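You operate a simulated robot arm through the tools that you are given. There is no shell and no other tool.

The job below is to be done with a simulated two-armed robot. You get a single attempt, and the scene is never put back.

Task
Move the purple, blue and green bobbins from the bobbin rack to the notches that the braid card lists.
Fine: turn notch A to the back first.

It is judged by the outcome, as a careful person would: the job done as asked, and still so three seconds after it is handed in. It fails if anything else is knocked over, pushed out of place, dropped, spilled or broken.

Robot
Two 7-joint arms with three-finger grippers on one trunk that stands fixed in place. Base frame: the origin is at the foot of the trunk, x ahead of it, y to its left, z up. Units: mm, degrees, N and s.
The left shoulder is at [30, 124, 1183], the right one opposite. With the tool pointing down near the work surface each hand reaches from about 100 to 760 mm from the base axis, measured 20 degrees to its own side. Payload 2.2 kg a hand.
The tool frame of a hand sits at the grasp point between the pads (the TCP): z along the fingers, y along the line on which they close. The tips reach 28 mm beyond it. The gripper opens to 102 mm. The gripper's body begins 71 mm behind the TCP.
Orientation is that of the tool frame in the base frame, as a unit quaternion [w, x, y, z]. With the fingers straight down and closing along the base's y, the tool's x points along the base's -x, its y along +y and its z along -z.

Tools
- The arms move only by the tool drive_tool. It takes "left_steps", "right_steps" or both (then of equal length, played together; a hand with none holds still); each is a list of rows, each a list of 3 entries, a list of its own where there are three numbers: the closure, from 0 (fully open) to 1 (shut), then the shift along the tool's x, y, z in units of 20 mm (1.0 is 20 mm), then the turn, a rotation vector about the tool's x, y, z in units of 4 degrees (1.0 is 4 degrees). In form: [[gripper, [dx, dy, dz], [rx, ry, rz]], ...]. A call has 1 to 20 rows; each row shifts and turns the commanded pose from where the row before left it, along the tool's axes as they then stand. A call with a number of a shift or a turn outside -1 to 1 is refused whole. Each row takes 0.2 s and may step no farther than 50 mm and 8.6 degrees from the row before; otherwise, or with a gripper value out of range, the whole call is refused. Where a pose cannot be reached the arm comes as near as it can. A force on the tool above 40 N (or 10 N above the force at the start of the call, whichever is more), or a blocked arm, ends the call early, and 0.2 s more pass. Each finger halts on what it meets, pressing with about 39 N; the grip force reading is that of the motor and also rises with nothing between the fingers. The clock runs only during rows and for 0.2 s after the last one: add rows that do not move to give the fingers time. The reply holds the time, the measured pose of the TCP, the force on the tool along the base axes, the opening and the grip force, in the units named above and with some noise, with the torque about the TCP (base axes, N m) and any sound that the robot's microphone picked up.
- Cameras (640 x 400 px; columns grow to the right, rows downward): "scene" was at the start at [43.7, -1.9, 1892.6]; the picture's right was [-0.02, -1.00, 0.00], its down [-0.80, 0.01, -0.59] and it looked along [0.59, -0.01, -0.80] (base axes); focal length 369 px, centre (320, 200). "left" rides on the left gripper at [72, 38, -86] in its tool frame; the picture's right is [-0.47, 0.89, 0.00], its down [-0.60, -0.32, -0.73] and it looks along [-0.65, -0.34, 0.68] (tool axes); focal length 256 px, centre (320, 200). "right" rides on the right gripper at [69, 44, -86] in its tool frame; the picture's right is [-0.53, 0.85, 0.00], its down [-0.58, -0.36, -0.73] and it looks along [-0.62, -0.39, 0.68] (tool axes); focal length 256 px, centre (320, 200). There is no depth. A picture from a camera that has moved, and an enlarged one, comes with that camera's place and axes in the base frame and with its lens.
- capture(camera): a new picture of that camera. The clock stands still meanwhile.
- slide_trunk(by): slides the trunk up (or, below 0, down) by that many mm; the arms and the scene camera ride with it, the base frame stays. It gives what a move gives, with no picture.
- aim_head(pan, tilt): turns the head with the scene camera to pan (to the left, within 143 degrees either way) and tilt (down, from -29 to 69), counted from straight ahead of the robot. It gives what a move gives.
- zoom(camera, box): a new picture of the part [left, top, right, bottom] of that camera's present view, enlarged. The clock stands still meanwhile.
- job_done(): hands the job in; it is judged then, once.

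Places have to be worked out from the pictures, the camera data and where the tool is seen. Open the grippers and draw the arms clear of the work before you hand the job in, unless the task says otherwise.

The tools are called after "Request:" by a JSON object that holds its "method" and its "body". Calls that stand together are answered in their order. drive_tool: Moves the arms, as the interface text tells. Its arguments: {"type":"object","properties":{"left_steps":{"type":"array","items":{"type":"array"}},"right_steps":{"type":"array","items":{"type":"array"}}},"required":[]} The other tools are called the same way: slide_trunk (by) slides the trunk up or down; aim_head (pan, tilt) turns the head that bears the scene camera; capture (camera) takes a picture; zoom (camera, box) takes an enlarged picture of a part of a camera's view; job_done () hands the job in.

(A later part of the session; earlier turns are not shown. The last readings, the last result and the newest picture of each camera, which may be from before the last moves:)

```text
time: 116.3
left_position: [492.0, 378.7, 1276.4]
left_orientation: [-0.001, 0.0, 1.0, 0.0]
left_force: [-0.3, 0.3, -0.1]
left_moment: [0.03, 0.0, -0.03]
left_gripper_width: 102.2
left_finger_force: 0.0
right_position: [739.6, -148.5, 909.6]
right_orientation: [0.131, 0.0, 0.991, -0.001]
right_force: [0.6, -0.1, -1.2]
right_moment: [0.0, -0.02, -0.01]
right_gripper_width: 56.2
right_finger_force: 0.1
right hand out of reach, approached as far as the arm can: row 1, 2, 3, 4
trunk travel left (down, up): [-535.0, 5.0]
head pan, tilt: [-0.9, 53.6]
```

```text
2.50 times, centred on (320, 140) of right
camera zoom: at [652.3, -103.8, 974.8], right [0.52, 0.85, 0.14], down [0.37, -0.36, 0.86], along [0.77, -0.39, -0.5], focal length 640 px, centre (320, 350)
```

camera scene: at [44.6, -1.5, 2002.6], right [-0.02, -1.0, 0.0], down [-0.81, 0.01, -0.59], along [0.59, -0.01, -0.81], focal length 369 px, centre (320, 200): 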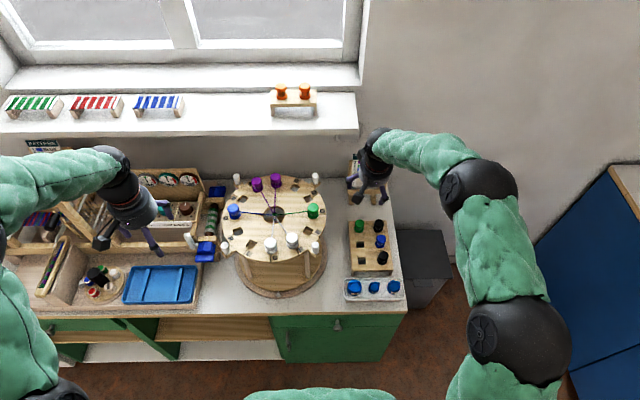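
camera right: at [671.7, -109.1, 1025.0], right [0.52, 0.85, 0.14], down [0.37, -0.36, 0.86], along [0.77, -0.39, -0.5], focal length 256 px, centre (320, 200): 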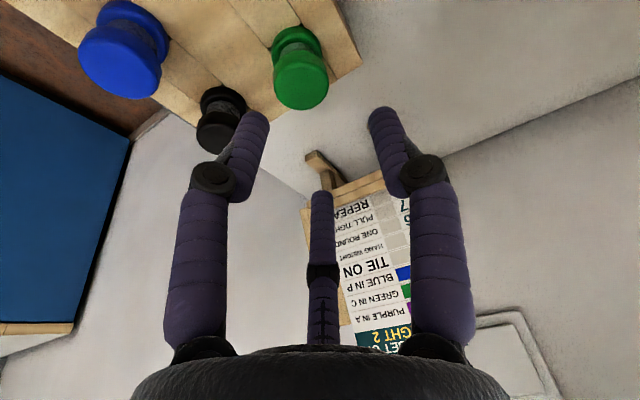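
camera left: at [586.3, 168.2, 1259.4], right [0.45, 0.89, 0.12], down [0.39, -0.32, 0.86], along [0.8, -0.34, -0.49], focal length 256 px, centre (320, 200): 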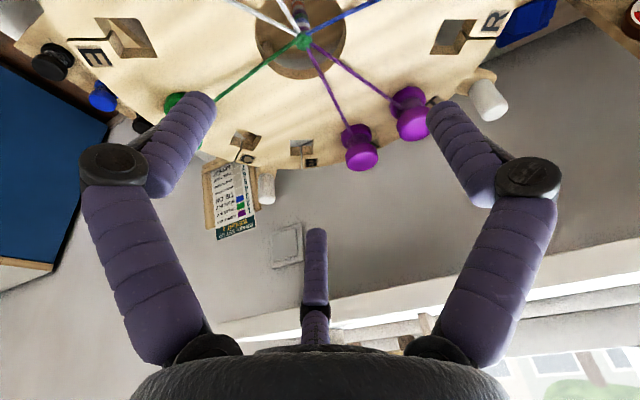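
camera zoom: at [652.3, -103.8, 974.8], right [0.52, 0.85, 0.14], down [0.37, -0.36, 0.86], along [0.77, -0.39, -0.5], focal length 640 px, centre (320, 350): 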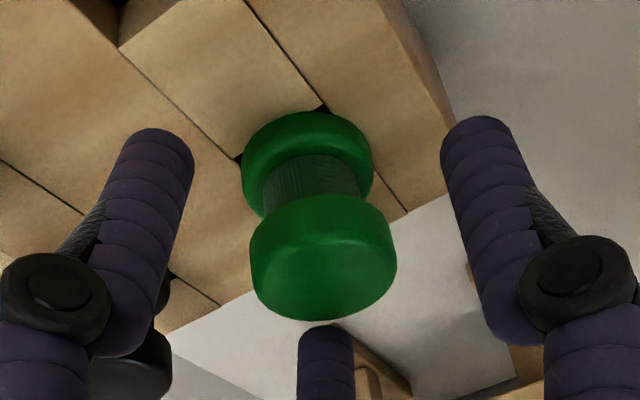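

Here the right arm runs out of reach (reach shrinks low under the shoulder), so I must lower the trunk. First I raise the right hand 200 mm clear, and also lift the left hand.

Request:
{"method": "drive_tool", "body": {"right_steps": [[0.45, [-0.129, 0, -0.483], [0, 0, 0]], [0.45, [-0.129, 0, -0.483], [0, 0, 0]], [0.45, [-0.2588, 0, -0.9659], [0, 0, 0]], [0.45, [-0.2588, 0, -0.9659], [0, 0, 0]], [0.45, [-0.2588, 0, -0.9659], [0, 0, 0]], [0.45, [-0.2588, 0, -0.9659], [0, 0, 0]], [0.45, [-0.2588, 0, -0.9659], [0, 0, 0]], [0.45, [-0.2588, 0, -0.9659], [0, 0, 0]], [0.45, [-0.2588, 0, -0.9659], [0, 0, 0]], [0.45, [-0.2588, 0, -0.9659], [0, 0, 0]], [0.45, [-0.2588, 0, -0.9659], [0, 0, 0]], [0.45, [-0.2588, 0, -0.9659], [0, 0, 0]], [0.45, [0, 0, 0], [0, 0, 0]]], "left_steps": [[0, [0, 0, -0.7], [0, 0, 0]], [0, [0, 0, -0.7], [0, 0, 0]], [0, [0, 0, -0.7], [0, 0, 0]], [0, [0, 0, -0.7], [0, 0, 0]], [0, [0, 0, -0.7], [0, 0, 0]], [0, [0, 0, -0.7], [0, 0, 0]], [0, [0, 0, -0.7], [0, 0, 0]], [0, [0, 0, -0.7], [0, 0, 0]], [0, [0, 0, -0.7], [0, 0, 0]], [0, [0, 0, -0.7], [0, 0, 0]], [0, [0, 0, -0.7], [0, 0, 0]], [0, [0, 0, 0], [0, 0, 0]], [0, [0, 0, 0], [0, 0, 0]]]}}

Request:
{"method": "capture", "body": {"camera": "scene"}}

Request:
{"method": "capture", "body": {"camera": "left"}}

```text
time: 119.1
left_position: [489.9, 379.2, 1428.6]
left_orientation: [0.0, 0.0, 1.0, 0.001]
left_force: [-0.3, 0.3, -0.3]
left_moment: [0.0, -0.06, 0.03]
left_gripper_width: 102.0
left_finger_force: 0.0
right_position: [787.6, -146.9, 1117.2]
right_orientation: [0.13, 0.0, 0.992, 0.0]
right_force: [0.4, 0.6, 0.5]
right_moment: [0.0, 0.02, -0.01]
right_gripper_width: 56.2
right_finger_force: 0.0
right hand out of reach, approached as far as the arm can: row 2, 3, 4, 5, 6, 7, 8, 10, 12
trunk travel left (down, up): [-535.0, 5.0]
head pan, tilt: [-0.9, 53.6]
```

```text
taken
camera scene: at [44.1, -1.9, 2002.6], right [-0.02, -1.0, 0.0], down [-0.81, 0.01, -0.59], along [0.59, -0.01, -0.81], focal length 369 px, centre (320, 200)
```

scene: 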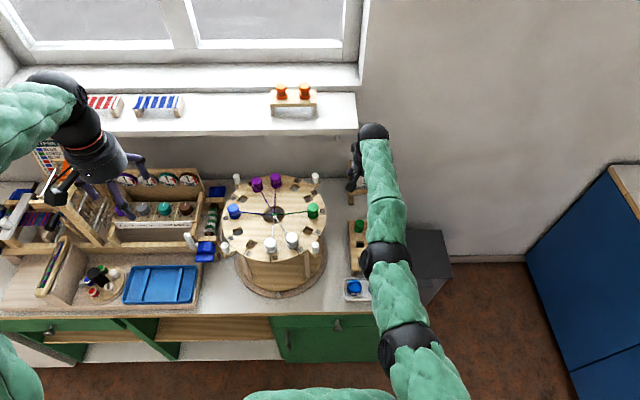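

```text
taken
camera left: at [418.4, 416.0, 1515.3], right [0.47, 0.89, 0.0], down [0.6, -0.32, 0.73], along [0.65, -0.34, -0.68], focal length 256 px, centre (320, 200)
```

left: 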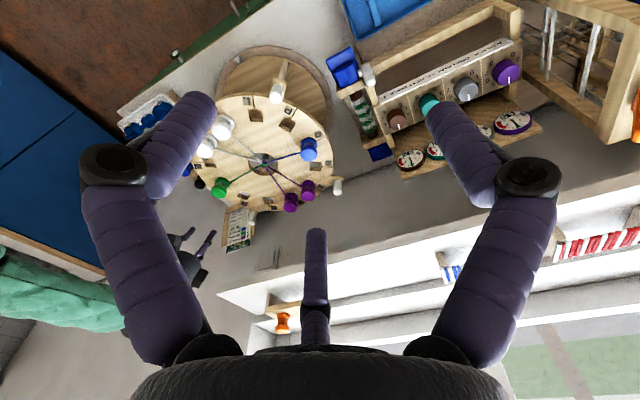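

The hand rose but slid forward to x≈788 along its reach limit. I check that the rack, bobbins and easel are undisturbed.

Request:
{"method": "zoom", "body": {"camera": "scene", "box": [330, 110, 430, 310]}}

Request:
{"method": "capture", "body": {"camera": "right"}}

```text
2.00 times, centred on (380, 210) of scene
camera zoom: at [44.1, -1.9, 2002.6], right [-0.02, -1.0, 0.0], down [-0.81, 0.01, -0.59], along [0.59, -0.01, -0.81], focal length 738 px, centre (200, 180)
```

zoom: 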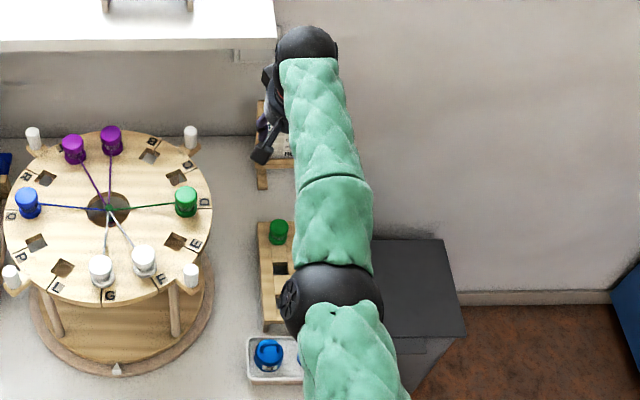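

```text
taken
camera right: at [700.6, -103.4, 1182.5], right [0.52, 0.85, 0.14], down [0.37, -0.36, 0.85], along [0.77, -0.39, -0.5], focal length 256 px, centre (320, 200)
```

right: 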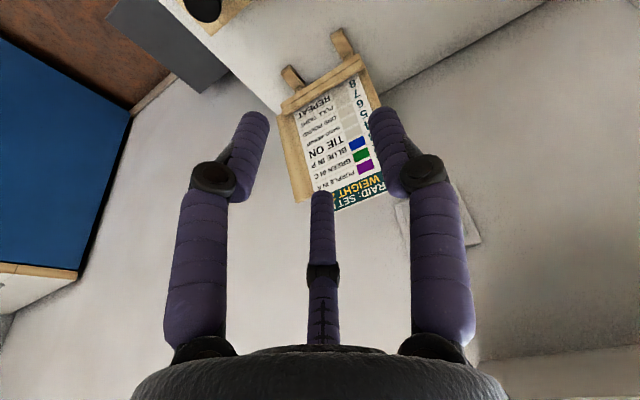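

All is undisturbed. I pull the right hand back about 100 mm from the limit before sliding the trunk.

Request:
{"method": "drive_tool", "body": {"right_steps": [[0.45, [0.9659, 0, -0.2588], [0, 0, 0]], [0.45, [0.9659, 0, -0.2588], [0, 0, 0]], [0.45, [0.9659, 0, -0.2588], [0, 0, 0]], [0.45, [0.9659, 0, -0.2588], [0, 0, 0]], [0.45, [0.9659, 0, -0.2588], [0, 0, 0]], [0.45, [0, 0, 0], [0, 0, 0]]]}}

```text
time: 120.5
left_position: [489.3, 379.2, 1428.9]
left_orientation: [0.001, 0.0, 1.0, 0.0]
left_force: [0.0, 0.2, 0.2]
left_moment: [0.0, 0.0, 0.0]
left_gripper_width: 102.3
left_finger_force: 0.0
right_position: [786.5, -148.8, 1116.8]
right_orientation: [0.13, 0.0, 0.992, 0.0]
right_force: [-0.3, 0.5, 0.7]
right_moment: [-0.01, -0.01, -0.04]
right_gripper_width: 56.2
right_finger_force: 0.1
right hand out of reach, approached as far as the arm can: row 1, 2, 3, 4, 5
trunk travel left (down, up): [-535.0, 5.0]
head pan, tilt: [-0.9, 53.6]
```

The arm seems locked straight at full stretch, so pulling straight back isn't solved. I undo those 5 rows and instead move sideways to the left a little, which should bend the elbow.

Request:
{"method": "drive_tool", "body": {"right_steps": [[0.45, [-0.9659, 0, 0.2588], [0, 0, 0]], [0.45, [-0.9659, 0, 0.2588], [0, 0, 0]], [0.45, [-0.9659, 0, 0.2588], [0, 0, 0]], [0.45, [-0.9659, 0, 0.2588], [0, 0, 0]], [0.45, [-0.9659, 0, 0.2588], [0, 0, 0]], [0.45, [0, 0.5, -0.2], [0, 0, 0]], [0.45, [0, 0.5, -0.2], [0, 0, 0]], [0.45, [0, 0.5, -0.2], [0, 0, 0]], [0.45, [0, 0, 0], [0, 0, 0]]]}}

```text
time: 122.5
left_position: [489.5, 379.3, 1428.2]
left_orientation: [-0.001, -0.001, 1.0, 0.0]
left_force: [-0.3, 0.2, 0.8]
left_moment: [-0.01, 0.01, 0.04]
left_gripper_width: 101.8
left_finger_force: 0.0
right_position: [803.6, -115.0, 1134.9]
right_orientation: [0.131, 0.0, 0.991, 0.0]
right_force: [-0.1, -0.3, -0.1]
right_moment: [-0.02, 0.04, 0.01]
right_gripper_width: 56.0
right_finger_force: 0.0
right hand out of reach, approached as far as the arm can: row 2, 3, 4, 5
trunk travel left (down, up): [-535.0, 5.0]
head pan, tilt: [-0.9, 53.6]
```

The sideways rows were reachable. I now try pulling back in small combined steps (back and slightly left/up).

Request:
{"method": "drive_tool", "body": {"right_steps": [[0.45, [0.2, 0.3, -0.1], [0, 0, 0]], [0.45, [0.4, 0.3, -0.1], [0, 0, 0]], [0.45, [0.6, 0, -0.16], [0, 0, 0]], [0.45, [0.8, 0, -0.21], [0, 0, 0]], [0.45, [0, 0, 0], [0, 0, 0]]]}}

Request:
{"method": "capture", "body": {"camera": "scene"}}

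```text
time: 123.7
left_position: [489.5, 378.6, 1428.9]
left_orientation: [0.0, 0.0, 1.0, 0.0]
left_force: [0.1, -0.4, -0.4]
left_moment: [-0.02, -0.02, 0.04]
left_gripper_width: 101.9
left_finger_force: 0.1
right_position: [785.9, -100.7, 1134.3]
right_orientation: [0.13, 0.0, 0.992, 0.0]
right_force: [-0.2, -0.5, 0.5]
right_moment: [-0.01, 0.0, -0.01]
right_gripper_width: 55.9
right_finger_force: 0.1
right hand out of reach, approached as far as the arm can: row 3, 4
trunk travel left (down, up): [-535.0, 5.0]
head pan, tilt: [-0.9, 53.6]
```

```text
taken
camera scene: at [44.1, -2.2, 2002.6], right [-0.02, -1.0, 0.0], down [-0.81, 0.01, -0.59], along [0.59, -0.01, -0.81], focal length 369 px, centre (320, 200)
```

scene: 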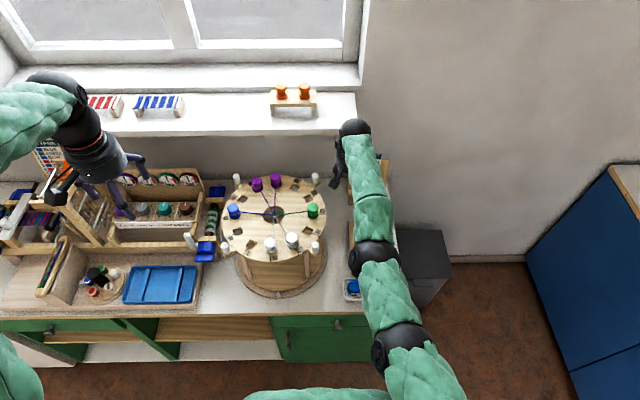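

Small retreat steps work while larger ones are flagged, as expected near full stretch. I continue back in 4–6 mm steps.

Request:
{"method": "drive_tool", "body": {"right_steps": [[0.45, [0.2, 0.1, -0.1], [0, 0, 0]], [0.45, [0.2, 0.1, -0.1], [0, 0, 0]], [0.45, [0.2, 0, -0.1], [0, 0, 0]], [0.45, [0.25, 0, -0.1], [0, 0, 0]], [0.45, [0.25, 0, -0.1], [0, 0, 0]], [0.45, [0.25, 0, -0.1], [0, 0, 0]], [0.45, [0.3, 0, -0.1], [0, 0, 0]], [0.45, [0.3, 0, -0.1], [0, 0, 0]], [0.45, [0.3, 0, -0.1], [0, 0, 0]], [0.45, [0.3, 0, -0.1], [0, 0, 0]], [0.45, [0, 0, 0], [0, 0, 0]]]}}

```text
time: 126.1
left_position: [490.5, 378.4, 1429.5]
left_orientation: [0.0, 0.0, 1.0, 0.0]
left_force: [0.6, 0.0, 0.5]
left_moment: [0.01, 0.03, 0.01]
left_gripper_width: 101.9
left_finger_force: 0.0
right_position: [786.2, -92.3, 1138.2]
right_orientation: [0.128, 0.0, 0.992, 0.0]
right_force: [-0.4, 0.4, 0.4]
right_moment: [0.02, 0.01, 0.0]
right_gripper_width: 56.4
right_finger_force: 0.2
right hand out of reach, approached as far as the arm can: row 1, 2, 3, 4, 5, 6, 7, 8, 9, 10
trunk travel left (down, up): [-535.0, 5.0]
head pan, tilt: [-0.9, 53.6]
```

Straight back is still refused here. I try raising with leftward motion, which was accepted before.

Request:
{"method": "drive_tool", "body": {"right_steps": [[0.45, [0, 0, -0.5], [0, 0, 0]], [0.45, [0, 0, -0.5], [0, 0, 0]], [0.45, [0, 0.3, -0.5], [0, 0, 0]], [0.45, [0, 0.3, -0.5], [0, 0, 0]], [0.45, [0, 0, 0], [0, 0, 0]]]}}

Request:
{"method": "zoom", "body": {"camera": "scene", "box": [320, 100, 480, 400]}}

```text
time: 127.3
left_position: [490.2, 378.7, 1428.6]
left_orientation: [0.0, 0.001, 1.0, 0.0]
left_force: [-0.7, -0.3, 0.7]
left_moment: [0.04, -0.01, -0.01]
left_gripper_width: 102.1
left_finger_force: 0.2
right_position: [784.3, -67.6, 1146.4]
right_orientation: [0.131, 0.0, 0.991, 0.0]
right_force: [0.0, 0.3, -0.9]
right_moment: [0.01, -0.01, -0.01]
right_gripper_width: 56.5
right_finger_force: 0.1
right hand out of reach, approached as far as the arm can: row 1, 2, 3, 4
trunk travel left (down, up): [-535.0, 5.0]
head pan, tilt: [-0.9, 53.6]
```

```text
1.33 times, centred on (400, 250) of scene
camera zoom: at [44.1, -2.3, 2002.6], right [-0.02, -1.0, 0.0], down [-0.81, 0.01, -0.59], along [0.59, -0.01, -0.81], focal length 492 px, centre (213, 133)
```

zoom: 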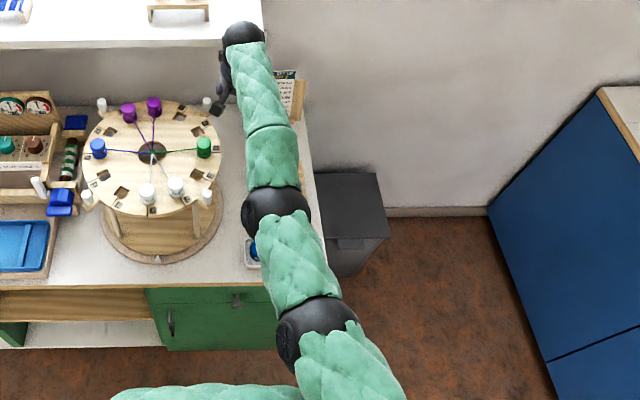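

Progress is slow near the singular pose. I try many small vertical steps to raise the hand first, staying clear of the disc.

Request:
{"method": "drive_tool", "body": {"right_steps": [[0.45, [-0.052, 0, -0.193], [0, 0, 0]], [0.45, [-0.052, 0, -0.193], [0, 0, 0]], [0.45, [-0.052, 0, -0.193], [0, 0, 0]], [0.45, [-0.052, 0, -0.193], [0, 0, 0]], [0.45, [-0.052, 0, -0.193], [0, 0, 0]], [0.45, [-0.052, 0, -0.193], [0, 0, 0]], [0.45, [-0.052, 0, -0.193], [0, 0, 0]], [0.45, [-0.052, 0, -0.193], [0, 0, 0]], [0.45, [0, 0, 0], [0, 0, 0]]]}}

```text
time: 129.3
left_position: [489.7, 378.1, 1428.9]
left_orientation: [0.0, 0.0, 1.0, 0.0]
left_force: [0.0, 0.2, 0.0]
left_moment: [0.0, -0.02, -0.01]
left_gripper_width: 102.0
left_finger_force: 0.0
right_position: [785.6, -66.9, 1170.4]
right_orientation: [0.129, 0.001, 0.992, 0.0]
right_force: [-0.5, 0.2, -0.7]
right_moment: [-0.01, 0.01, 0.02]
right_gripper_width: 56.3
right_finger_force: 0.0
right hand out of reach, approached as far as the arm can: row 1, 2
trunk travel left (down, up): [-535.0, 5.0]
head pan, tilt: [-0.9, 53.6]
```

Slow vertical steps now work. I continue up and begin easing back with small steps.

Request:
{"method": "drive_tool", "body": {"right_steps": [[0.45, [-0.078, 0, -0.29], [0, 0, 0]], [0.45, [-0.078, 0, -0.29], [0, 0, 0]], [0.45, [-0.078, 0, -0.29], [0, 0, 0]], [0.45, [-0.078, 0, -0.29], [0, 0, 0]], [0.45, [0.1, 0, -0.2], [0, 0, 0]], [0.45, [0.1, 0, -0.2], [0, 0, 0]], [0.45, [0.15, 0, -0.04], [0, 0, 0]], [0.45, [0.15, 0, -0.04], [0, 0, 0]], [0.45, [0.15, 0, -0.04], [0, 0, 0]], [0.45, [0.15, 0, -0.04], [0, 0, 0]], [0.45, [0, 0, 0], [0, 0, 0]]]}}

```text
time: 131.7
left_position: [489.8, 378.7, 1428.7]
left_orientation: [0.0, 0.001, 1.0, 0.0]
left_force: [0.2, 0.5, 0.0]
left_moment: [0.02, -0.01, -0.01]
left_gripper_width: 102.2
left_finger_force: 0.0
right_position: [787.6, -65.2, 1202.7]
right_orientation: [0.129, 0.0, 0.992, -0.001]
right_force: [0.1, 0.8, 0.6]
right_moment: [0.0, -0.01, 0.0]
right_gripper_width: 56.0
right_finger_force: 0.0
right hand out of reach, approached as far as the arm can: row 4, 5, 7, 8, 9, 10
trunk travel left (down, up): [-535.0, 5.0]
head pan, tilt: [-0.9, 53.6]
```

Upward is fine, but back is refused. At this height I can safely swing sideways; I test a lateral move right with slight retreat.

Request:
{"method": "drive_tool", "body": {"right_steps": [[0.45, [0.05, -0.4, -0.01], [0, 0, 0]], [0.45, [0.05, -0.4, -0.01], [0, 0, 0]], [0.45, [0.05, -0.4, -0.01], [0, 0, 0]], [0.45, [0.05, -0.4, -0.01], [0, 0, 0]], [0.45, [0, 0, 0], [0, 0, 0]]]}}

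```text
time: 132.9
left_position: [490.8, 379.5, 1429.0]
left_orientation: [-0.001, 0.0, 1.0, 0.0]
left_force: [-0.3, 0.4, 0.0]
left_moment: [-0.02, 0.0, 0.01]
left_gripper_width: 102.1
left_finger_force: 0.0
right_position: [791.9, -95.0, 1200.3]
right_orientation: [0.129, 0.0, 0.992, 0.001]
right_force: [1.1, 0.8, 0.6]
right_moment: [0.01, 0.01, -0.01]
right_gripper_width: 55.9
right_finger_force: 0.0
right hand out of reach, approached as far as the arm can: row 3
trunk travel left (down, up): [-535.0, 5.0]
head pan, tilt: [-0.9, 53.6]
```

Lateral motion works, so this looks like a joint limit rather than full stretch. I test whether yawing the hand frees the retreat.

Request:
{"method": "drive_tool", "body": {"right_steps": [[0.45, [0, 0, 0], [0, 0, 0.7]], [0.45, [0, 0, 0], [0, 0, 0.7]], [0.45, [0.15, 0, -0.04], [0, 0, 0.5]], [0.45, [0.15, 0, -0.04], [0, 0, 0.5]], [0.45, [0, 0, 0], [0, 0, 0]]]}}

```text
time: 134.1
left_position: [490.5, 378.0, 1428.3]
left_orientation: [0.0, 0.0, 1.0, 0.0]
left_force: [0.2, -0.3, 0.3]
left_moment: [-0.01, 0.0, 0.03]
left_gripper_width: 102.2
left_finger_force: 0.1
right_position: [790.9, -94.2, 1200.8]
right_orientation: [0.129, 0.084, 0.988, 0.011]
right_force: [-0.7, -0.5, 0.1]
right_moment: [0.0, -0.01, -0.06]
right_gripper_width: 56.1
right_finger_force: 0.2
right hand out of reach, approached as far as the arm can: row 3, 4
trunk travel left (down, up): [-535.0, 5.0]
head pan, tilt: [-0.9, 53.6]
```

Yaw is free but retreat still isn't. I test pitching the hand (more tilt, then less) together with small retreats.

Request:
{"method": "drive_tool", "body": {"right_steps": [[0.45, [0, 0, 0], [0, 0, -0.7]], [0.45, [0, 0, 0], [0, 0, -0.7]], [0.45, [0, 0, 0], [0, 0, -1]], [0.45, [0.3, 0, -0.2], [0, 0.7, 0]], [0.45, [0.3, 0, -0.2], [0, 0.7, 0]], [0.45, [0.3, 0, -0.2], [0, 0.7, 0]], [0.45, [0, 0, 0], [0, 0, 0]]]}}

```text
time: 135.7
left_position: [490.6, 379.8, 1428.7]
left_orientation: [-0.001, 0.0, 1.0, -0.001]
left_force: [-0.1, 0.4, 0.2]
left_moment: [-0.03, -0.04, 0.04]
left_gripper_width: 101.9
left_finger_force: 0.2
right_position: [771.6, -95.3, 1207.6]
right_orientation: [0.057, 0.0, 0.998, 0.001]
right_force: [-0.3, 0.1, -0.2]
right_moment: [0.03, 0.02, 0.0]
right_gripper_width: 56.0
right_finger_force: 0.0
trunk travel left (down, up): [-535.0, 5.0]
head pan, tilt: [-0.9, 53.6]
```

Pitching toward vertical while moving back was accepted. I continue retreating at this smaller tilt.

Request:
{"method": "drive_tool", "body": {"right_steps": [[0.45, [0.3, 0, -0.1], [0, 0.5, 0]], [0.45, [0.3, 0, -0.1], [0, 0.5, 0]], [0.45, [0.3, 0, -0.05], [0, 0.5, 0]], [0.45, [0.3, 0, 0], [0, 0, 0]], [0.45, [0.3, 0, 0], [0, 0, 0]], [0.45, [0.3, 0, 0], [0, 0, 0]], [0.45, [0, 0, 0], [0, 0, 0]]]}}

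```text
time: 137.3
left_position: [490.0, 379.4, 1429.5]
left_orientation: [0.0, -0.001, 1.0, 0.0]
left_force: [0.0, 0.0, -0.8]
left_moment: [0.02, -0.01, -0.01]
left_gripper_width: 102.1
left_finger_force: 0.1
right_position: [735.6, -92.9, 1211.8]
right_orientation: [0.004, 0.0, 1.0, 0.0]
right_force: [-0.4, -0.2, -0.2]
right_moment: [-0.02, 0.0, -0.02]
right_gripper_width: 55.9
right_finger_force: 0.1
trunk travel left (down, up): [-535.0, 5.0]
head pan, tilt: [-0.9, 53.6]
```

Freed: the hand is now vertical at (736,−93,1212) and responds normally. I retreat further with the right hand and also draw the left hand back toward the robot, ready for a trunk slide.

Request:
{"method": "drive_tool", "body": {"right_steps": [[0.45, [0.5, 0, 0], [0, 0, 0]], [0.45, [0.8, -0.2, 0], [0, 0, 0]], [0.45, [0.8, -0.4, 0], [0, 0, 0]], [0.45, [0.8, -0.4, 0], [0, 0, 0]], [0.45, [0.8, -0.5, 0], [0, 0, 0]], [0.45, [0.8, -0.5, 0], [0, 0, 0]], [0.45, [0.5, -0.5, 0], [0, 0, 0]], [0.45, [0, -0.5, 0], [0, 0, 0]], [0.45, [0, 0, 0], [0, 0, 0]]], "left_steps": [[0, [0.9, 0, 0], [0, 0, 0]], [0, [0.9, 0, 0], [0, 0, 0]], [0, [0.9, 0, 0], [0, 0, 0]], [0, [0.9, 0, 0], [0, 0, 0]], [0, [0.9, 0, 0], [0, 0, 0]], [0, [0.9, 0, 0], [0, 0, 0]], [0, [0.9, 0, 0], [0, 0, 0]], [0, [0.9, 0, 0], [0, 0, 0]], [0, [0, 0, 0], [0, 0, 0]]]}}

Request:
{"method": "capture", "body": {"camera": "scene"}}

```text
time: 139.3
left_position: [346.9, 381.9, 1429.4]
left_orientation: [-0.002, 0.0, 1.0, 0.0]
left_force: [0.5, 0.6, 0.9]
left_moment: [-0.02, 0.03, 0.0]
left_gripper_width: 102.1
left_finger_force: 0.0
right_position: [739.5, -134.3, 1210.7]
right_orientation: [0.003, 0.0, 1.0, 0.0]
right_force: [0.4, 0.0, -0.3]
right_moment: [-0.02, 0.01, 0.0]
right_gripper_width: 56.2
right_finger_force: 0.0
right hand out of reach, approached as far as the arm can: row 1, 2, 4, 5, 7
trunk travel left (down, up): [-535.0, 5.0]
head pan, tilt: [-0.9, 53.6]
```

```text
taken
camera scene: at [44.5, -1.3, 2002.6], right [-0.02, -1.0, 0.0], down [-0.81, 0.01, -0.59], along [0.59, -0.01, -0.81], focal length 369 px, centre (320, 200)
```

scene: 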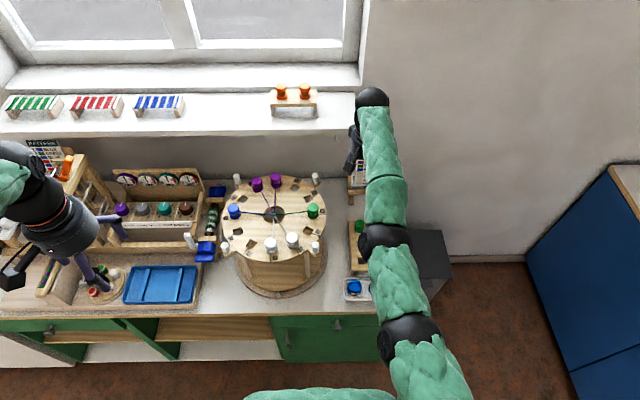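

Now it makes sense: the right elbow slipped past straight into its short "elbow-down" range when I raised it at full stretch. To undo that I extend forward again to full stretch and then move down (free space down to ~z 1000), so the elbow flexes upward again.

Request:
{"method": "drive_tool", "body": {"right_steps": [[0.45, [-0.5, 0, 0], [0, 0, 0]], [0.45, [-0.5, 0, 0], [0, 0, 0]], [0.45, [-0.5, 0, 0], [0, 0, 0]], [0.45, [-0.5, 0, 0], [0, 0, 0]], [0.45, [-0.5, 0, 0], [0, 0, 0]], [0.45, [0, 0, 0], [0, 0, 0]]]}}

```text
time: 140.7
left_position: [346.7, 381.2, 1429.8]
left_orientation: [0.0, 0.0, 1.0, 0.0]
left_force: [0.4, 0.8, 0.1]
left_moment: [0.0, -0.01, 0.0]
left_gripper_width: 102.0
left_finger_force: 0.0
right_position: [757.2, -134.4, 1210.9]
right_orientation: [0.006, 0.0, 1.0, 0.0]
right_force: [0.3, -0.1, 0.6]
right_moment: [-0.03, 0.01, 0.01]
right_gripper_width: 56.1
right_finger_force: 0.0
right hand out of reach, approached as far as the arm can: row 3, 4, 5
trunk travel left (down, up): [-535.0, 5.0]
head pan, tilt: [-0.9, 53.6]
```

The arm is straight at x=757. Now I move down in 10 mm rows with a touch of forward push.

Request:
{"method": "drive_tool", "body": {"right_steps": [[0.45, [-0.1, 0, 0.5], [0, 0, 0]], [0.45, [-0.1, 0, 0.5], [0, 0, 0]], [0.45, [-0.1, 0, 0.5], [0, 0, 0]], [0.45, [-0.1, 0, 0.5], [0, 0, 0]], [0.45, [0, 0, 0.5], [0, 0, 0]], [0.45, [0, 0, 0.5], [0, 0, 0]], [0.45, [0, 0, 0.5], [0, 0, 0]], [0.45, [0, 0, 0.5], [0, 0, 0]], [0.45, [0, 0, 0.5], [0, 0, 0]], [0.45, [0, 0, 0.5], [0, 0, 0]], [0.45, [0.1, 0, 0.3], [0, 0, 0]], [0.45, [0.2, 0, 0.2], [0, 0, 0]], [0.45, [0.2, 0, 0.2], [0, 0, 0]], [0.45, [0, 0, 0], [0, 0, 0]]]}}

```text
time: 143.7
left_position: [346.5, 381.1, 1430.0]
left_orientation: [0.001, 0.0, 1.0, 0.0]
left_force: [-0.5, 0.3, -0.5]
left_moment: [-0.02, -0.03, 0.0]
left_gripper_width: 102.0
left_finger_force: 0.1
right_position: [736.8, -133.1, 1096.8]
right_orientation: [0.004, 0.0, 1.0, 0.0]
right_force: [-0.1, 0.4, 0.5]
right_moment: [0.0, -0.02, 0.0]
right_gripper_width: 56.2
right_finger_force: 0.0
right hand out of reach, approached as far as the arm can: row 2, 4, 10
trunk travel left (down, up): [-535.0, 5.0]
head pan, tilt: [-0.9, 53.6]
```

The last retreat rows were accepted. I continue back with growing steps at this height.

Request:
{"method": "drive_tool", "body": {"right_steps": [[0.45, [0.3, 0, 0.1], [0, 0, 0]], [0.45, [0.3, 0, 0.1], [0, 0, 0]], [0.45, [0.4, 0, 0], [0, 0, 0]], [0.45, [0.4, 0, 0], [0, 0, 0]], [0.45, [0.5, 0, 0], [0, 0, 0]], [0.45, [0.5, 0, 0], [0, 0, 0]], [0.45, [0.6, 0, 0], [0, 0, 0]], [0.45, [0, 0, 0], [0, 0, 0]]]}}

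Request:
{"method": "capture", "body": {"camera": "scene"}}

```text
time: 145.5
left_position: [346.9, 380.3, 1430.9]
left_orientation: [0.0, -0.001, 1.0, 0.0]
left_force: [0.0, -0.2, 0.0]
left_moment: [-0.01, -0.02, -0.03]
left_gripper_width: 102.0
left_finger_force: 0.0
right_position: [676.2, -135.2, 1091.0]
right_orientation: [0.005, 0.001, 1.0, 0.0]
right_force: [-0.5, 0.0, -0.2]
right_moment: [0.02, 0.01, 0.06]
right_gripper_width: 56.1
right_finger_force: 0.1
trunk travel left (down, up): [-535.0, 5.0]
head pan, tilt: [-0.9, 53.6]
```

```text
taken
camera scene: at [44.2, -1.8, 2002.6], right [-0.02, -1.0, 0.0], down [-0.81, 0.01, -0.59], along [0.59, -0.01, -0.81], focal length 369 px, centre (320, 200)
```

scene: 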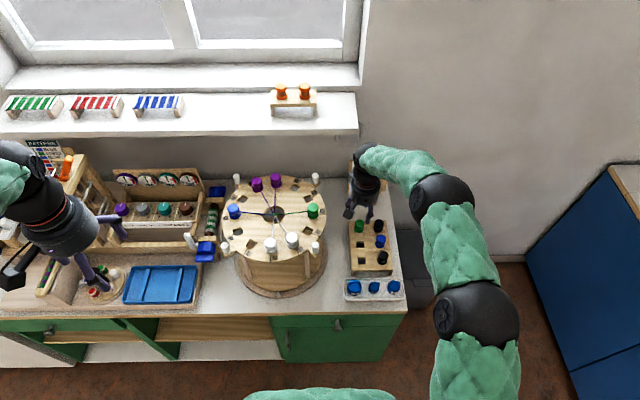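

The right arm is free again (elbow up and out). I raise it to z≈1191 and lower the trunk by 200 mm, which centres the reach for both the rack and notch C.

Request:
{"method": "drive_tool", "body": {"right_steps": [[0.3, [0.5, 0, -0.8], [0, 0, 0]], [0.2, [0.5, 0, -1], [0, 0, 0]], [0, [0, 0, -1], [0, 0, 0]], [0, [0, 0, -1], [0, 0, 0]], [0, [0, 0, -1], [0, 0, 0]], [0, [0, 0, 0], [0, 0, 0]]]}}

Request:
{"method": "slide_trunk", "body": {"by": -200}}

Request:
{"method": "capture", "body": {"camera": "scene"}}

```text
time: 146.9
left_position: [346.8, 381.2, 1430.7]
left_orientation: [0.0, 0.0, 1.0, 0.0]
left_force: [0.6, -0.2, 1.5]
left_moment: [0.02, -0.03, -0.01]
left_gripper_width: 101.7
left_finger_force: 0.0
right_position: [657.5, -135.3, 1187.6]
right_orientation: [0.005, 0.0, 1.0, 0.0]
right_force: [0.7, 0.7, 0.2]
right_moment: [-0.02, 0.01, 0.01]
right_gripper_width: 102.2
right_finger_force: 0.1
trunk travel left (down, up): [-535.0, 5.0]
head pan, tilt: [-0.9, 53.6]
```

```text
time: 149.0
left_position: [346.6, 380.1, 1231.7]
left_orientation: [0.0, 0.0, 1.0, -0.001]
left_force: [-0.4, -0.5, -0.7]
left_moment: [0.0, 0.01, 0.0]
left_gripper_width: 102.0
left_finger_force: 0.1
right_position: [656.7, -135.4, 987.9]
right_orientation: [0.006, 0.0, 1.0, 0.0]
right_force: [0.1, 0.3, -0.5]
right_moment: [-0.01, -0.02, 0.04]
right_gripper_width: 102.1
right_finger_force: 0.3
trunk travel left (down, up): [-335.0, 205.0]
head pan, tilt: [-0.9, 53.6]
```

```text
taken
camera scene: at [43.5, -1.9, 1802.7], right [-0.02, -1.0, 0.0], down [-0.8, 0.01, -0.59], along [0.59, -0.01, -0.8], focal length 369 px, centre (320, 200)
```

scene: 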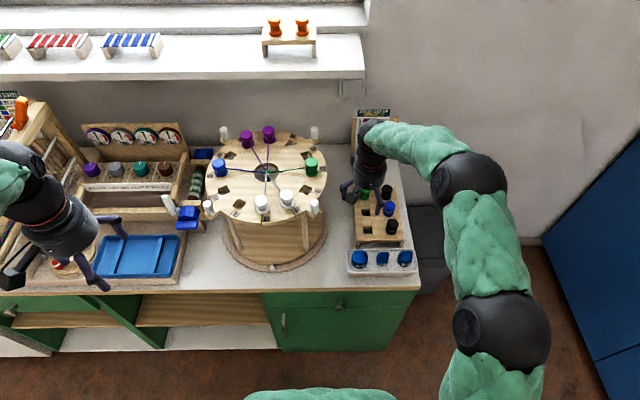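

Now I tilt the right hand 12° and move over green at (760,−154,960).

Request:
{"method": "drive_tool", "body": {"right_steps": [[0, [0, 0, 0], [0, -1, 0]], [0, [0, 0, 0], [0, -1, 0]], [0, [0, 0, 0], [0, -0.84, 0]], [0.2, [-0.795, -0.153, 0.4075], [0, 0, 0]], [0.4, [-0.795, -0.153, 0.4075], [0, 0, 0]], [0.45, [-0.795, -0.153, 0.4075], [0, 0, 0]], [0.45, [-0.795, -0.153, 0.4075], [0, 0, 0]], [0.45, [-0.795, -0.153, 0.4075], [0, 0, 0]], [0.45, [-0.795, -0.153, 0.4075], [0, 0, 0]], [0.45, [0, 0, 0], [0, 0, 0]], [0.45, [0, 0, 0], [0, 0, 0]]]}}

Request:
{"method": "capture", "body": {"camera": "right"}}

Request:
{"method": "zoom", "body": {"camera": "right", "box": [220, 0, 420, 200]}}

```text
time: 151.4
left_position: [348.1, 381.0, 1230.0]
left_orientation: [0.0, 0.0, 1.0, -0.001]
left_force: [-0.7, -0.4, -0.2]
left_moment: [0.01, 0.0, 0.02]
left_gripper_width: 101.8
left_finger_force: 0.1
right_position: [759.6, -153.1, 961.5]
right_orientation: [0.104, -0.001, 0.995, 0.0]
right_force: [0.2, 0.2, -0.2]
right_moment: [0.0, 0.02, 0.01]
right_gripper_width: 56.1
right_finger_force: 0.0
trunk travel left (down, up): [-335.0, 205.0]
head pan, tilt: [-0.9, 53.6]
```

```text
taken
camera right: at [674.4, -108.9, 1030.5], right [0.52, 0.85, 0.11], down [0.41, -0.36, 0.83], along [0.75, -0.39, -0.54], focal length 256 px, centre (320, 200)
```

right: 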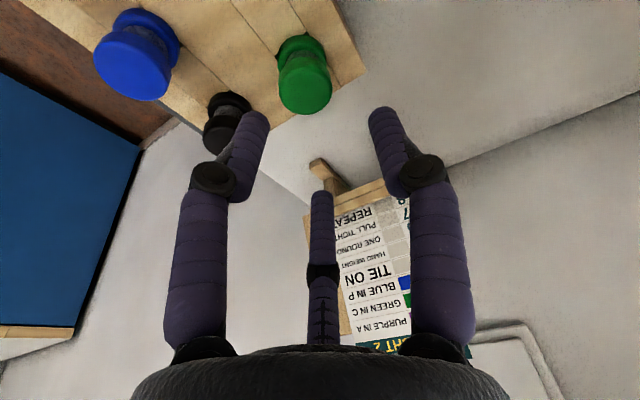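

```text
2.00 times, centred on (320, 100) of right
camera zoom: at [674.4, -108.9, 1030.5], right [0.52, 0.85, 0.11], down [0.41, -0.36, 0.83], along [0.75, -0.39, -0.54], focal length 512 px, centre (320, 400)
```

zoom: 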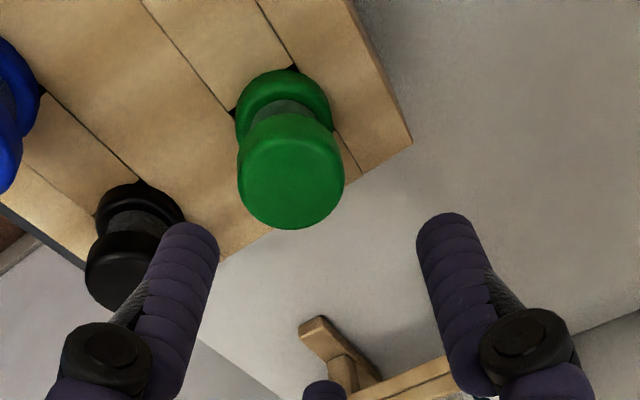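

Green is at about (760.8,−154), right under the hand. I lower 62 mm to the grip height.

Request:
{"method": "drive_tool", "body": {"right_steps": [[0.45, [0.154, -0.0125, 0.766], [0, 0, 0]], [0.45, [0.154, -0.0125, 0.766], [0, 0, 0]], [0.45, [0.154, -0.0125, 0.766], [0, 0, 0]], [0.45, [0.154, -0.0125, 0.766], [0, 0, 0]], [0.45, [0, 0, 0], [0, 0, 0]], [0.45, [0, 0, 0], [0, 0, 0]]]}}

Request:
{"method": "zoom", "body": {"camera": "right", "box": [200, 60, 440, 220]}}

```text
time: 152.8
left_position: [347.9, 379.4, 1230.3]
left_orientation: [-0.001, 0.0, 1.0, 0.0]
left_force: [-0.5, -0.1, -0.2]
left_moment: [0.0, -0.01, 0.02]
left_gripper_width: 101.9
left_finger_force: 0.0
right_position: [761.2, -154.2, 897.2]
right_orientation: [0.104, 0.0, 0.995, -0.001]
right_force: [0.3, -0.3, -0.6]
right_moment: [0.01, 0.01, -0.01]
right_gripper_width: 55.8
right_finger_force: 0.1
trunk travel left (down, up): [-335.0, 205.0]
head pan, tilt: [-0.9, 53.6]
```

```text
2.50 times, centred on (320, 140) of right
camera zoom: at [677.3, -110.1, 967.7], right [0.52, 0.85, 0.11], down [0.41, -0.36, 0.83], along [0.75, -0.39, -0.54], focal length 640 px, centre (320, 350)
```

zoom: 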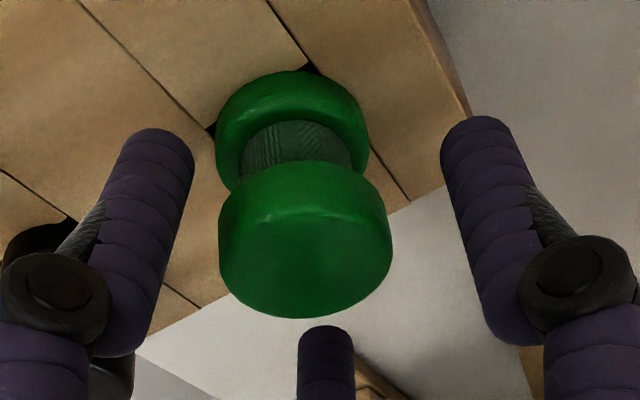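

Well enough centred (the plug is loose in its hole, so it will self-centre). I shift back 1.5 mm and close on the flange.

Request:
{"method": "drive_tool", "body": {"right_steps": [[0.45, [0.073, 0, -0.016], [0, 0, 0]], [0.45, [0, 0, 0], [0, 0, 0]], [0.55, [0, 0, 0], [0, 0, 0]], [0.6, [0, 0, 0], [0, 0, 0]], [0.65, [0, 0, 0], [0, 0, 0]], [0.7, [0, 0, 0], [0, 0, 0]], [0.78, [0, 0, 0], [0, 0, 0]], [0.85, [0, 0, 0], [0, 0, 0]], [0.85, [0, 0, 0], [0, 0, 0]]]}}

Request:
{"method": "zoom", "body": {"camera": "right", "box": [200, 60, 440, 220]}}

```text
time: 154.8
left_position: [346.6, 381.6, 1229.8]
left_orientation: [-0.001, -0.001, 1.0, -0.001]
left_force: [0.2, 0.5, -0.2]
left_moment: [-0.01, -0.02, 0.01]
left_gripper_width: 102.1
left_finger_force: 0.1
right_position: [759.0, -154.7, 897.7]
right_orientation: [0.104, 0.001, 0.995, 0.0]
right_force: [-0.8, 0.2, -0.2]
right_moment: [0.02, 0.02, 0.01]
right_gripper_width: 32.8
right_finger_force: 38.3
trunk travel left (down, up): [-335.0, 205.0]
head pan, tilt: [-0.9, 53.6]
```

```text
2.50 times, centred on (320, 140) of right
camera zoom: at [675.0, -110.7, 967.9], right [0.52, 0.85, 0.11], down [0.41, -0.36, 0.83], along [0.75, -0.39, -0.54], focal length 640 px, centre (320, 350)
```

zoom: 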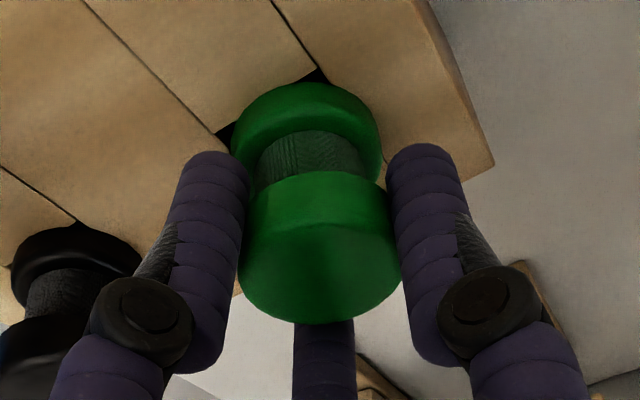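

Gripped cleanly. I lift slowly and check.

Request:
{"method": "drive_tool", "body": {"right_steps": [[0.85, [-0.052, 0, -0.2445], [0, 0, 0]], [0.85, [-0.052, 0, -0.2445], [0, 0, 0]], [0.85, [-0.104, 0, -0.489], [0, 0, 0]], [0.85, [-0.104, 0, -0.489], [0, 0, 0]], [0.85, [-0.104, 0, -0.489], [0, 0, 0]], [0.85, [0, 0, -0.9], [0, 0, 0]], [0.85, [0, 0, -0.9], [0, 0, 0]], [0.85, [0, 0, -0.9], [0, 0, 0]], [0.85, [0, 0, 0], [0, 0, 0]]]}}

Request:
{"method": "capture", "body": {"camera": "right"}}

Request:
{"method": "zoom", "body": {"camera": "scene", "box": [330, 90, 450, 290]}}

```text
time: 156.8
left_position: [347.1, 380.8, 1231.1]
left_orientation: [-0.001, -0.001, 1.0, 0.0]
left_force: [1.0, 0.5, 0.7]
left_moment: [0.0, 0.04, 0.0]
left_gripper_width: 102.1
left_finger_force: 0.2
right_position: [748.1, -154.4, 990.7]
right_orientation: [0.104, 0.0, 0.995, 0.0]
right_force: [0.0, 0.5, -0.6]
right_moment: [0.0, 0.01, -0.02]
right_gripper_width: 32.5
right_finger_force: 39.2
trunk travel left (down, up): [-335.0, 205.0]
head pan, tilt: [-0.9, 53.6]
```

```text
taken
camera right: at [663.6, -110.4, 1060.4], right [0.52, 0.85, 0.11], down [0.41, -0.36, 0.83], along [0.75, -0.39, -0.54], focal length 256 px, centre (320, 200)
```

right: 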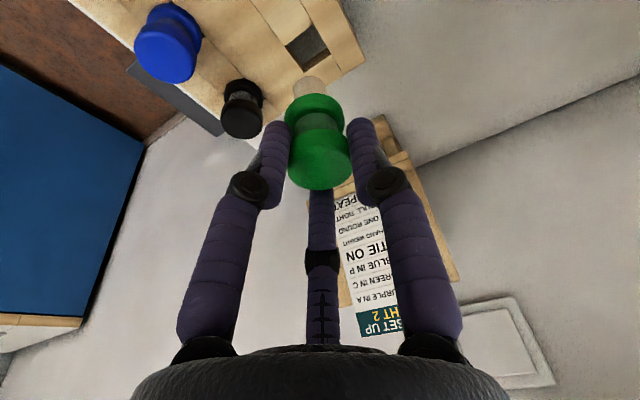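

```text
2.00 times, centred on (390, 190) of scene
camera zoom: at [44.4, -1.9, 1802.5], right [-0.02, -1.0, 0.0], down [-0.81, 0.01, -0.59], along [0.59, -0.01, -0.81], focal length 738 px, centre (180, 220)
```

zoom: 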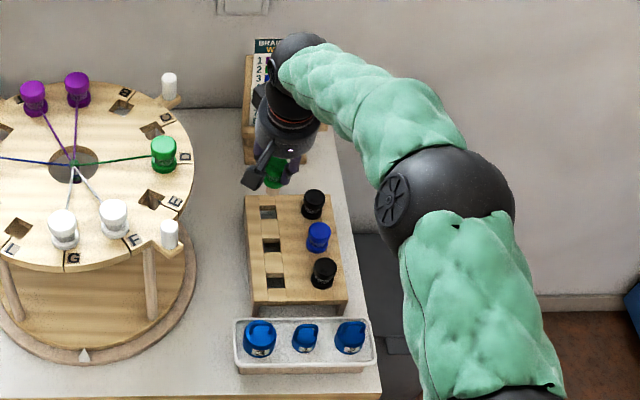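

Green is out cleanly. I raise it to z≈1200 while drawing back to x≈693, then carry it left to y≈24.

Request:
{"method": "drive_tool", "body": {"right_steps": [[0.85, [0.047, 0, -0.98], [0, 0, 0]], [0.85, [0.047, 0, -0.98], [0, 0, 0]], [0.85, [0.047, 0, -0.98], [0, 0, 0]], [0.85, [0.047, 0, -0.98], [0, 0, 0]], [0.85, [0.047, 0, -0.98], [0, 0, 0]], [0.85, [0.047, 0, -0.98], [0, 0, 0]], [0.85, [0.047, 0, -0.98], [0, 0, 0]], [0.85, [0.047, 0, -0.98], [0, 0, 0]], [0.85, [0.047, 0, -0.98], [0, 0, 0]], [0.85, [0.047, 0, -0.98], [0, 0, 0]], [0.85, [0.047, 0, -0.98], [0, 0, 0]], [0.85, [0, 0, 0], [0, 0, 0]]]}}

Request:
{"method": "drive_tool", "body": {"right_steps": [[0.85, [0, 0.6, 0], [0, 0, 0]], [0.85, [0, 0.9, 0], [0, 0, 0]], [0.85, [0, 0.9, 0], [0, 0, 0]], [0.85, [0, 0.9, 0], [0, 0, 0]], [0.85, [0, 0.9, 0], [0, 0, 0]], [0.85, [0, 0.9, 0], [0, 0, 0]], [0.85, [0, 0.9, 0], [0, 0, 0]], [0.85, [0, 0.9, 0], [0, 0, 0]], [0.85, [0, 0.9, 0], [0, 0, 0]], [0.85, [0, 0.9, 0], [0, 0, 0]], [0.85, [0, 0.24, 0], [0, 0, 0]], [0.85, [0, 0, 0], [0, 0, 0]], [0.85, [0, 0, 0], [0, 0, 0]]]}}

Request:
{"method": "capture", "body": {"camera": "right"}}

Request:
{"method": "capture", "body": {"camera": "scene"}}

```text
time: 159.4
left_position: [347.5, 381.3, 1231.1]
left_orientation: [-0.001, 0.0, 1.0, -0.001]
left_force: [-0.3, -0.7, -0.2]
left_moment: [0.0, 0.01, -0.01]
left_gripper_width: 101.9
left_finger_force: 0.1
right_position: [693.8, -155.3, 1200.4]
right_orientation: [0.103, 0.0, 0.995, 0.0]
right_force: [0.5, 0.3, -1.5]
right_moment: [0.02, 0.02, 0.01]
right_gripper_width: 32.8
right_finger_force: 38.6
trunk travel left (down, up): [-335.0, 205.0]
head pan, tilt: [-0.9, 53.6]
```

```text
time: 162.2
left_position: [346.8, 382.0, 1229.3]
left_orientation: [-0.001, 0.001, 1.0, -0.001]
left_force: [0.3, -0.3, 1.1]
left_moment: [0.0, 0.02, -0.02]
left_gripper_width: 101.8
left_finger_force: 0.1
right_position: [692.7, 22.9, 1199.7]
right_orientation: [0.103, 0.0, 0.995, 0.0]
right_force: [0.4, 0.9, -0.8]
right_moment: [0.01, 0.02, 0.03]
right_gripper_width: 33.0
right_finger_force: 38.5
trunk travel left (down, up): [-335.0, 205.0]
head pan, tilt: [-0.9, 53.6]
```

```text
taken
camera right: at [608.8, 67.5, 1269.8], right [0.52, 0.85, 0.11], down [0.41, -0.36, 0.83], along [0.75, -0.39, -0.54], focal length 256 px, centre (320, 200)
```

right: 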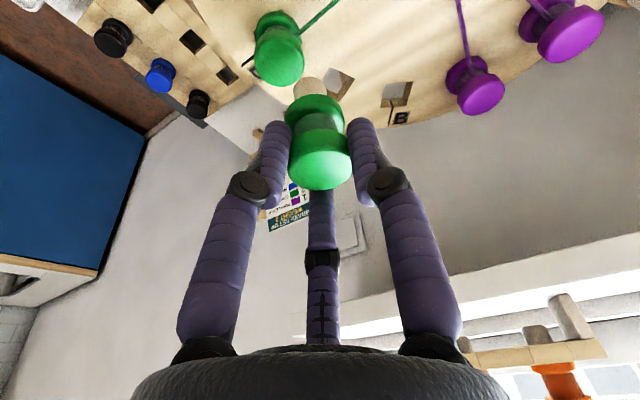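

```text
taken
camera scene: at [43.8, -1.9, 1802.6], right [-0.02, -1.0, 0.0], down [-0.8, 0.01, -0.59], along [0.59, -0.01, -0.81], focal length 369 px, centre (320, 200)
```

scene: 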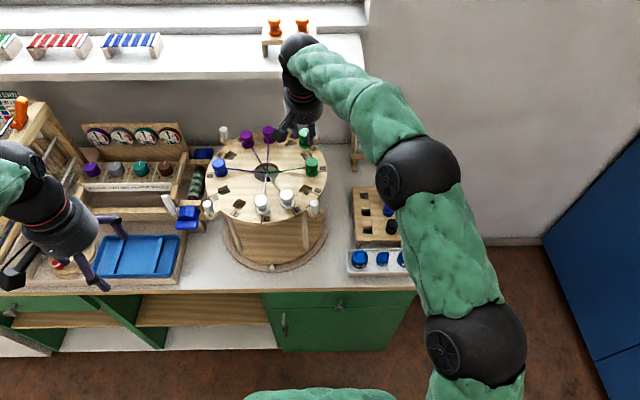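

I zoom on the right camera to locate hole C from here.

Request:
{"method": "zoom", "body": {"camera": "right", "box": [250, 20, 430, 150]}}

Request:
{"method": "zoom", "body": {"camera": "scene", "box": [260, 110, 340, 180]}}

```text
3.08 times, centred on (340, 85) of right
camera zoom: at [608.8, 67.5, 1269.8], right [0.52, 0.85, 0.11], down [0.41, -0.36, 0.83], along [0.75, -0.39, -0.54], focal length 788 px, centre (258, 554)
```

zoom: 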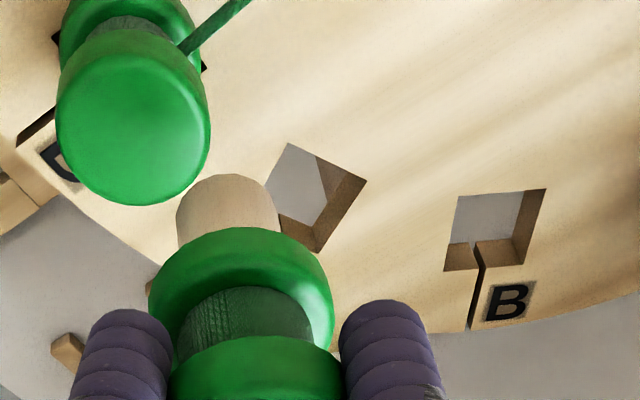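

```text
5.71 times, centred on (300, 145) of scene
camera zoom: at [43.8, -1.9, 1802.6], right [-0.02, -1.0, 0.0], down [-0.8, 0.01, -0.59], along [0.59, -0.01, -0.81], focal length 2109 px, centre (434, 514)
```

zoom: 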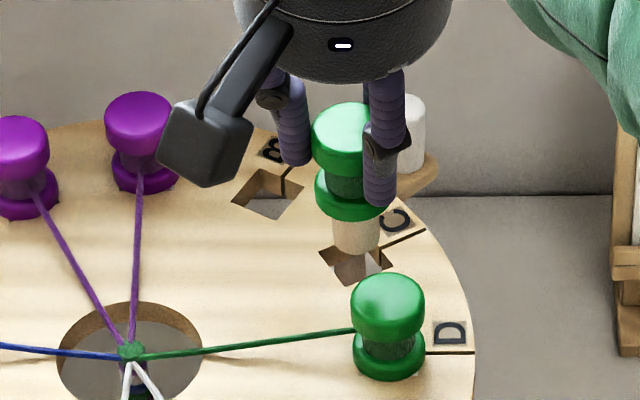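

Hole C measures (747.4,26); the bobbin axis is near (695,25). I move forward 52 mm while lowering to z≈1175, then recheck.

Request:
{"method": "drive_tool", "body": {"right_steps": [[0.85, [-0.571, 0.0125, 0.441], [0, 0, 0]], [0.85, [-0.571, 0.0125, 0.441], [0, 0, 0]], [0.85, [-0.571, 0.0125, 0.441], [0, 0, 0]], [0.85, [-0.571, 0.0125, 0.441], [0, 0, 0]], [0.85, [0, 0, 0], [0, 0, 0]], [0.85, [0, 0, 0], [0, 0, 0]]]}}

Request:
{"method": "zoom", "body": {"camera": "right", "box": [230, 20, 410, 150]}}

Request:
{"method": "zoom", "body": {"camera": "scene", "box": [260, 110, 340, 180]}}

```text
time: 163.6
left_position: [347.2, 379.6, 1231.3]
left_orientation: [0.0, 0.0, 1.0, 0.0]
left_force: [0.1, -0.5, -0.3]
left_moment: [0.0, 0.0, -0.01]
left_gripper_width: 102.1
left_finger_force: 0.1
right_position: [745.2, 21.5, 1176.0]
right_orientation: [0.104, 0.0, 0.995, 0.001]
right_force: [-0.6, 0.8, -0.1]
right_moment: [0.01, 0.01, -0.01]
right_gripper_width: 32.4
right_finger_force: 39.0
trunk travel left (down, up): [-335.0, 205.0]
head pan, tilt: [-0.9, 53.6]
```

```text
3.08 times, centred on (320, 85) of right
camera zoom: at [661.0, 67.1, 1244.9], right [0.52, 0.85, 0.11], down [0.41, -0.36, 0.83], along [0.75, -0.39, -0.54], focal length 788 px, centre (320, 554)
```

zoom: 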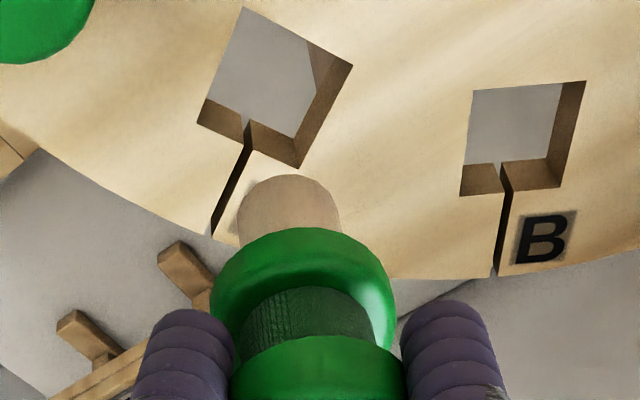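

```text
5.71 times, centred on (300, 145) of scene
camera zoom: at [44.2, -1.7, 1802.6], right [-0.02, -1.0, 0.0], down [-0.81, 0.01, -0.59], along [0.59, -0.01, -0.81], focal length 2109 px, centre (434, 514)
```

zoom: 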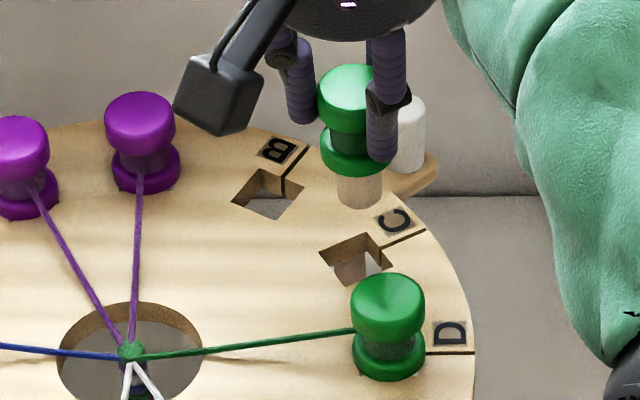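

The views average to a needed correction of about (+1,+2) mm. I apply it and lower 40 mm, plug just above/into hole C.

Request:
{"method": "drive_tool", "body": {"right_steps": [[0.85, [-0.049, 0.1, 0.01], [0, 0, 0]], [0.85, [0, 0, 0], [0, 0, 0]], [0.85, [0.078, 0, 0.367], [0, 0, 0]], [0.85, [0.078, 0, 0.367], [0, 0, 0]], [0.85, [0.078, 0, 0.367], [0, 0, 0]], [0.85, [0.078, 0, 0.367], [0, 0, 0]], [0.85, [0.078, 0, 0.367], [0, 0, 0]], [0.85, [0, 0, 0], [0, 0, 0]], [0.85, [0, 0, 0], [0, 0, 0]]]}}

Request:
{"method": "zoom", "body": {"camera": "right", "box": [230, 20, 410, 150]}}

Request:
{"method": "zoom", "body": {"camera": "scene", "box": [260, 110, 340, 180]}}

```text
time: 165.6
left_position: [348.1, 380.7, 1231.8]
left_orientation: [0.0, -0.001, 1.0, 0.0]
left_force: [-0.5, 0.1, -0.4]
left_moment: [0.0, 0.02, -0.02]
left_gripper_width: 102.3
left_finger_force: 0.0
right_position: [746.0, 26.9, 1137.1]
right_orientation: [0.104, 0.0, 0.995, 0.0]
right_force: [-0.8, 0.7, -0.8]
right_moment: [0.03, -0.03, -0.03]
right_gripper_width: 32.6
right_finger_force: 39.0
trunk travel left (down, up): [-335.0, 205.0]
head pan, tilt: [-0.9, 53.6]
```

```text
3.08 times, centred on (320, 85) of right
camera zoom: at [662.1, 70.9, 1206.9], right [0.52, 0.85, 0.11], down [0.41, -0.36, 0.83], along [0.75, -0.39, -0.54], focal length 788 px, centre (320, 554)
```

zoom: 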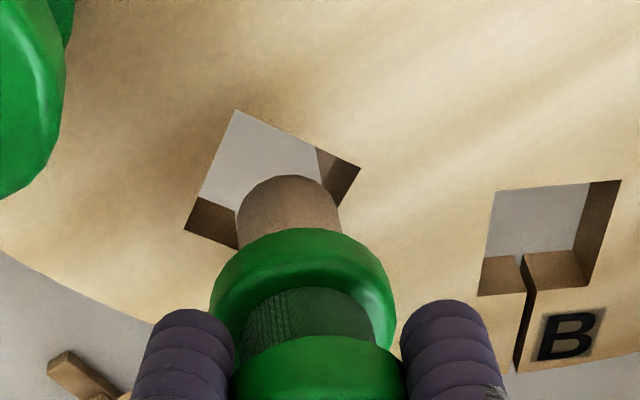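

```text
5.71 times, centred on (300, 145) of scene
camera zoom: at [43.8, -1.8, 1802.6], right [-0.02, -1.0, 0.0], down [-0.8, 0.01, -0.59], along [0.59, -0.01, -0.81], focal length 2109 px, centre (434, 514)
```

zoom: 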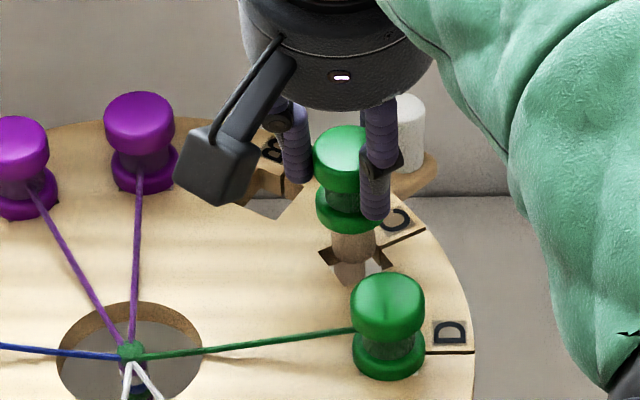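

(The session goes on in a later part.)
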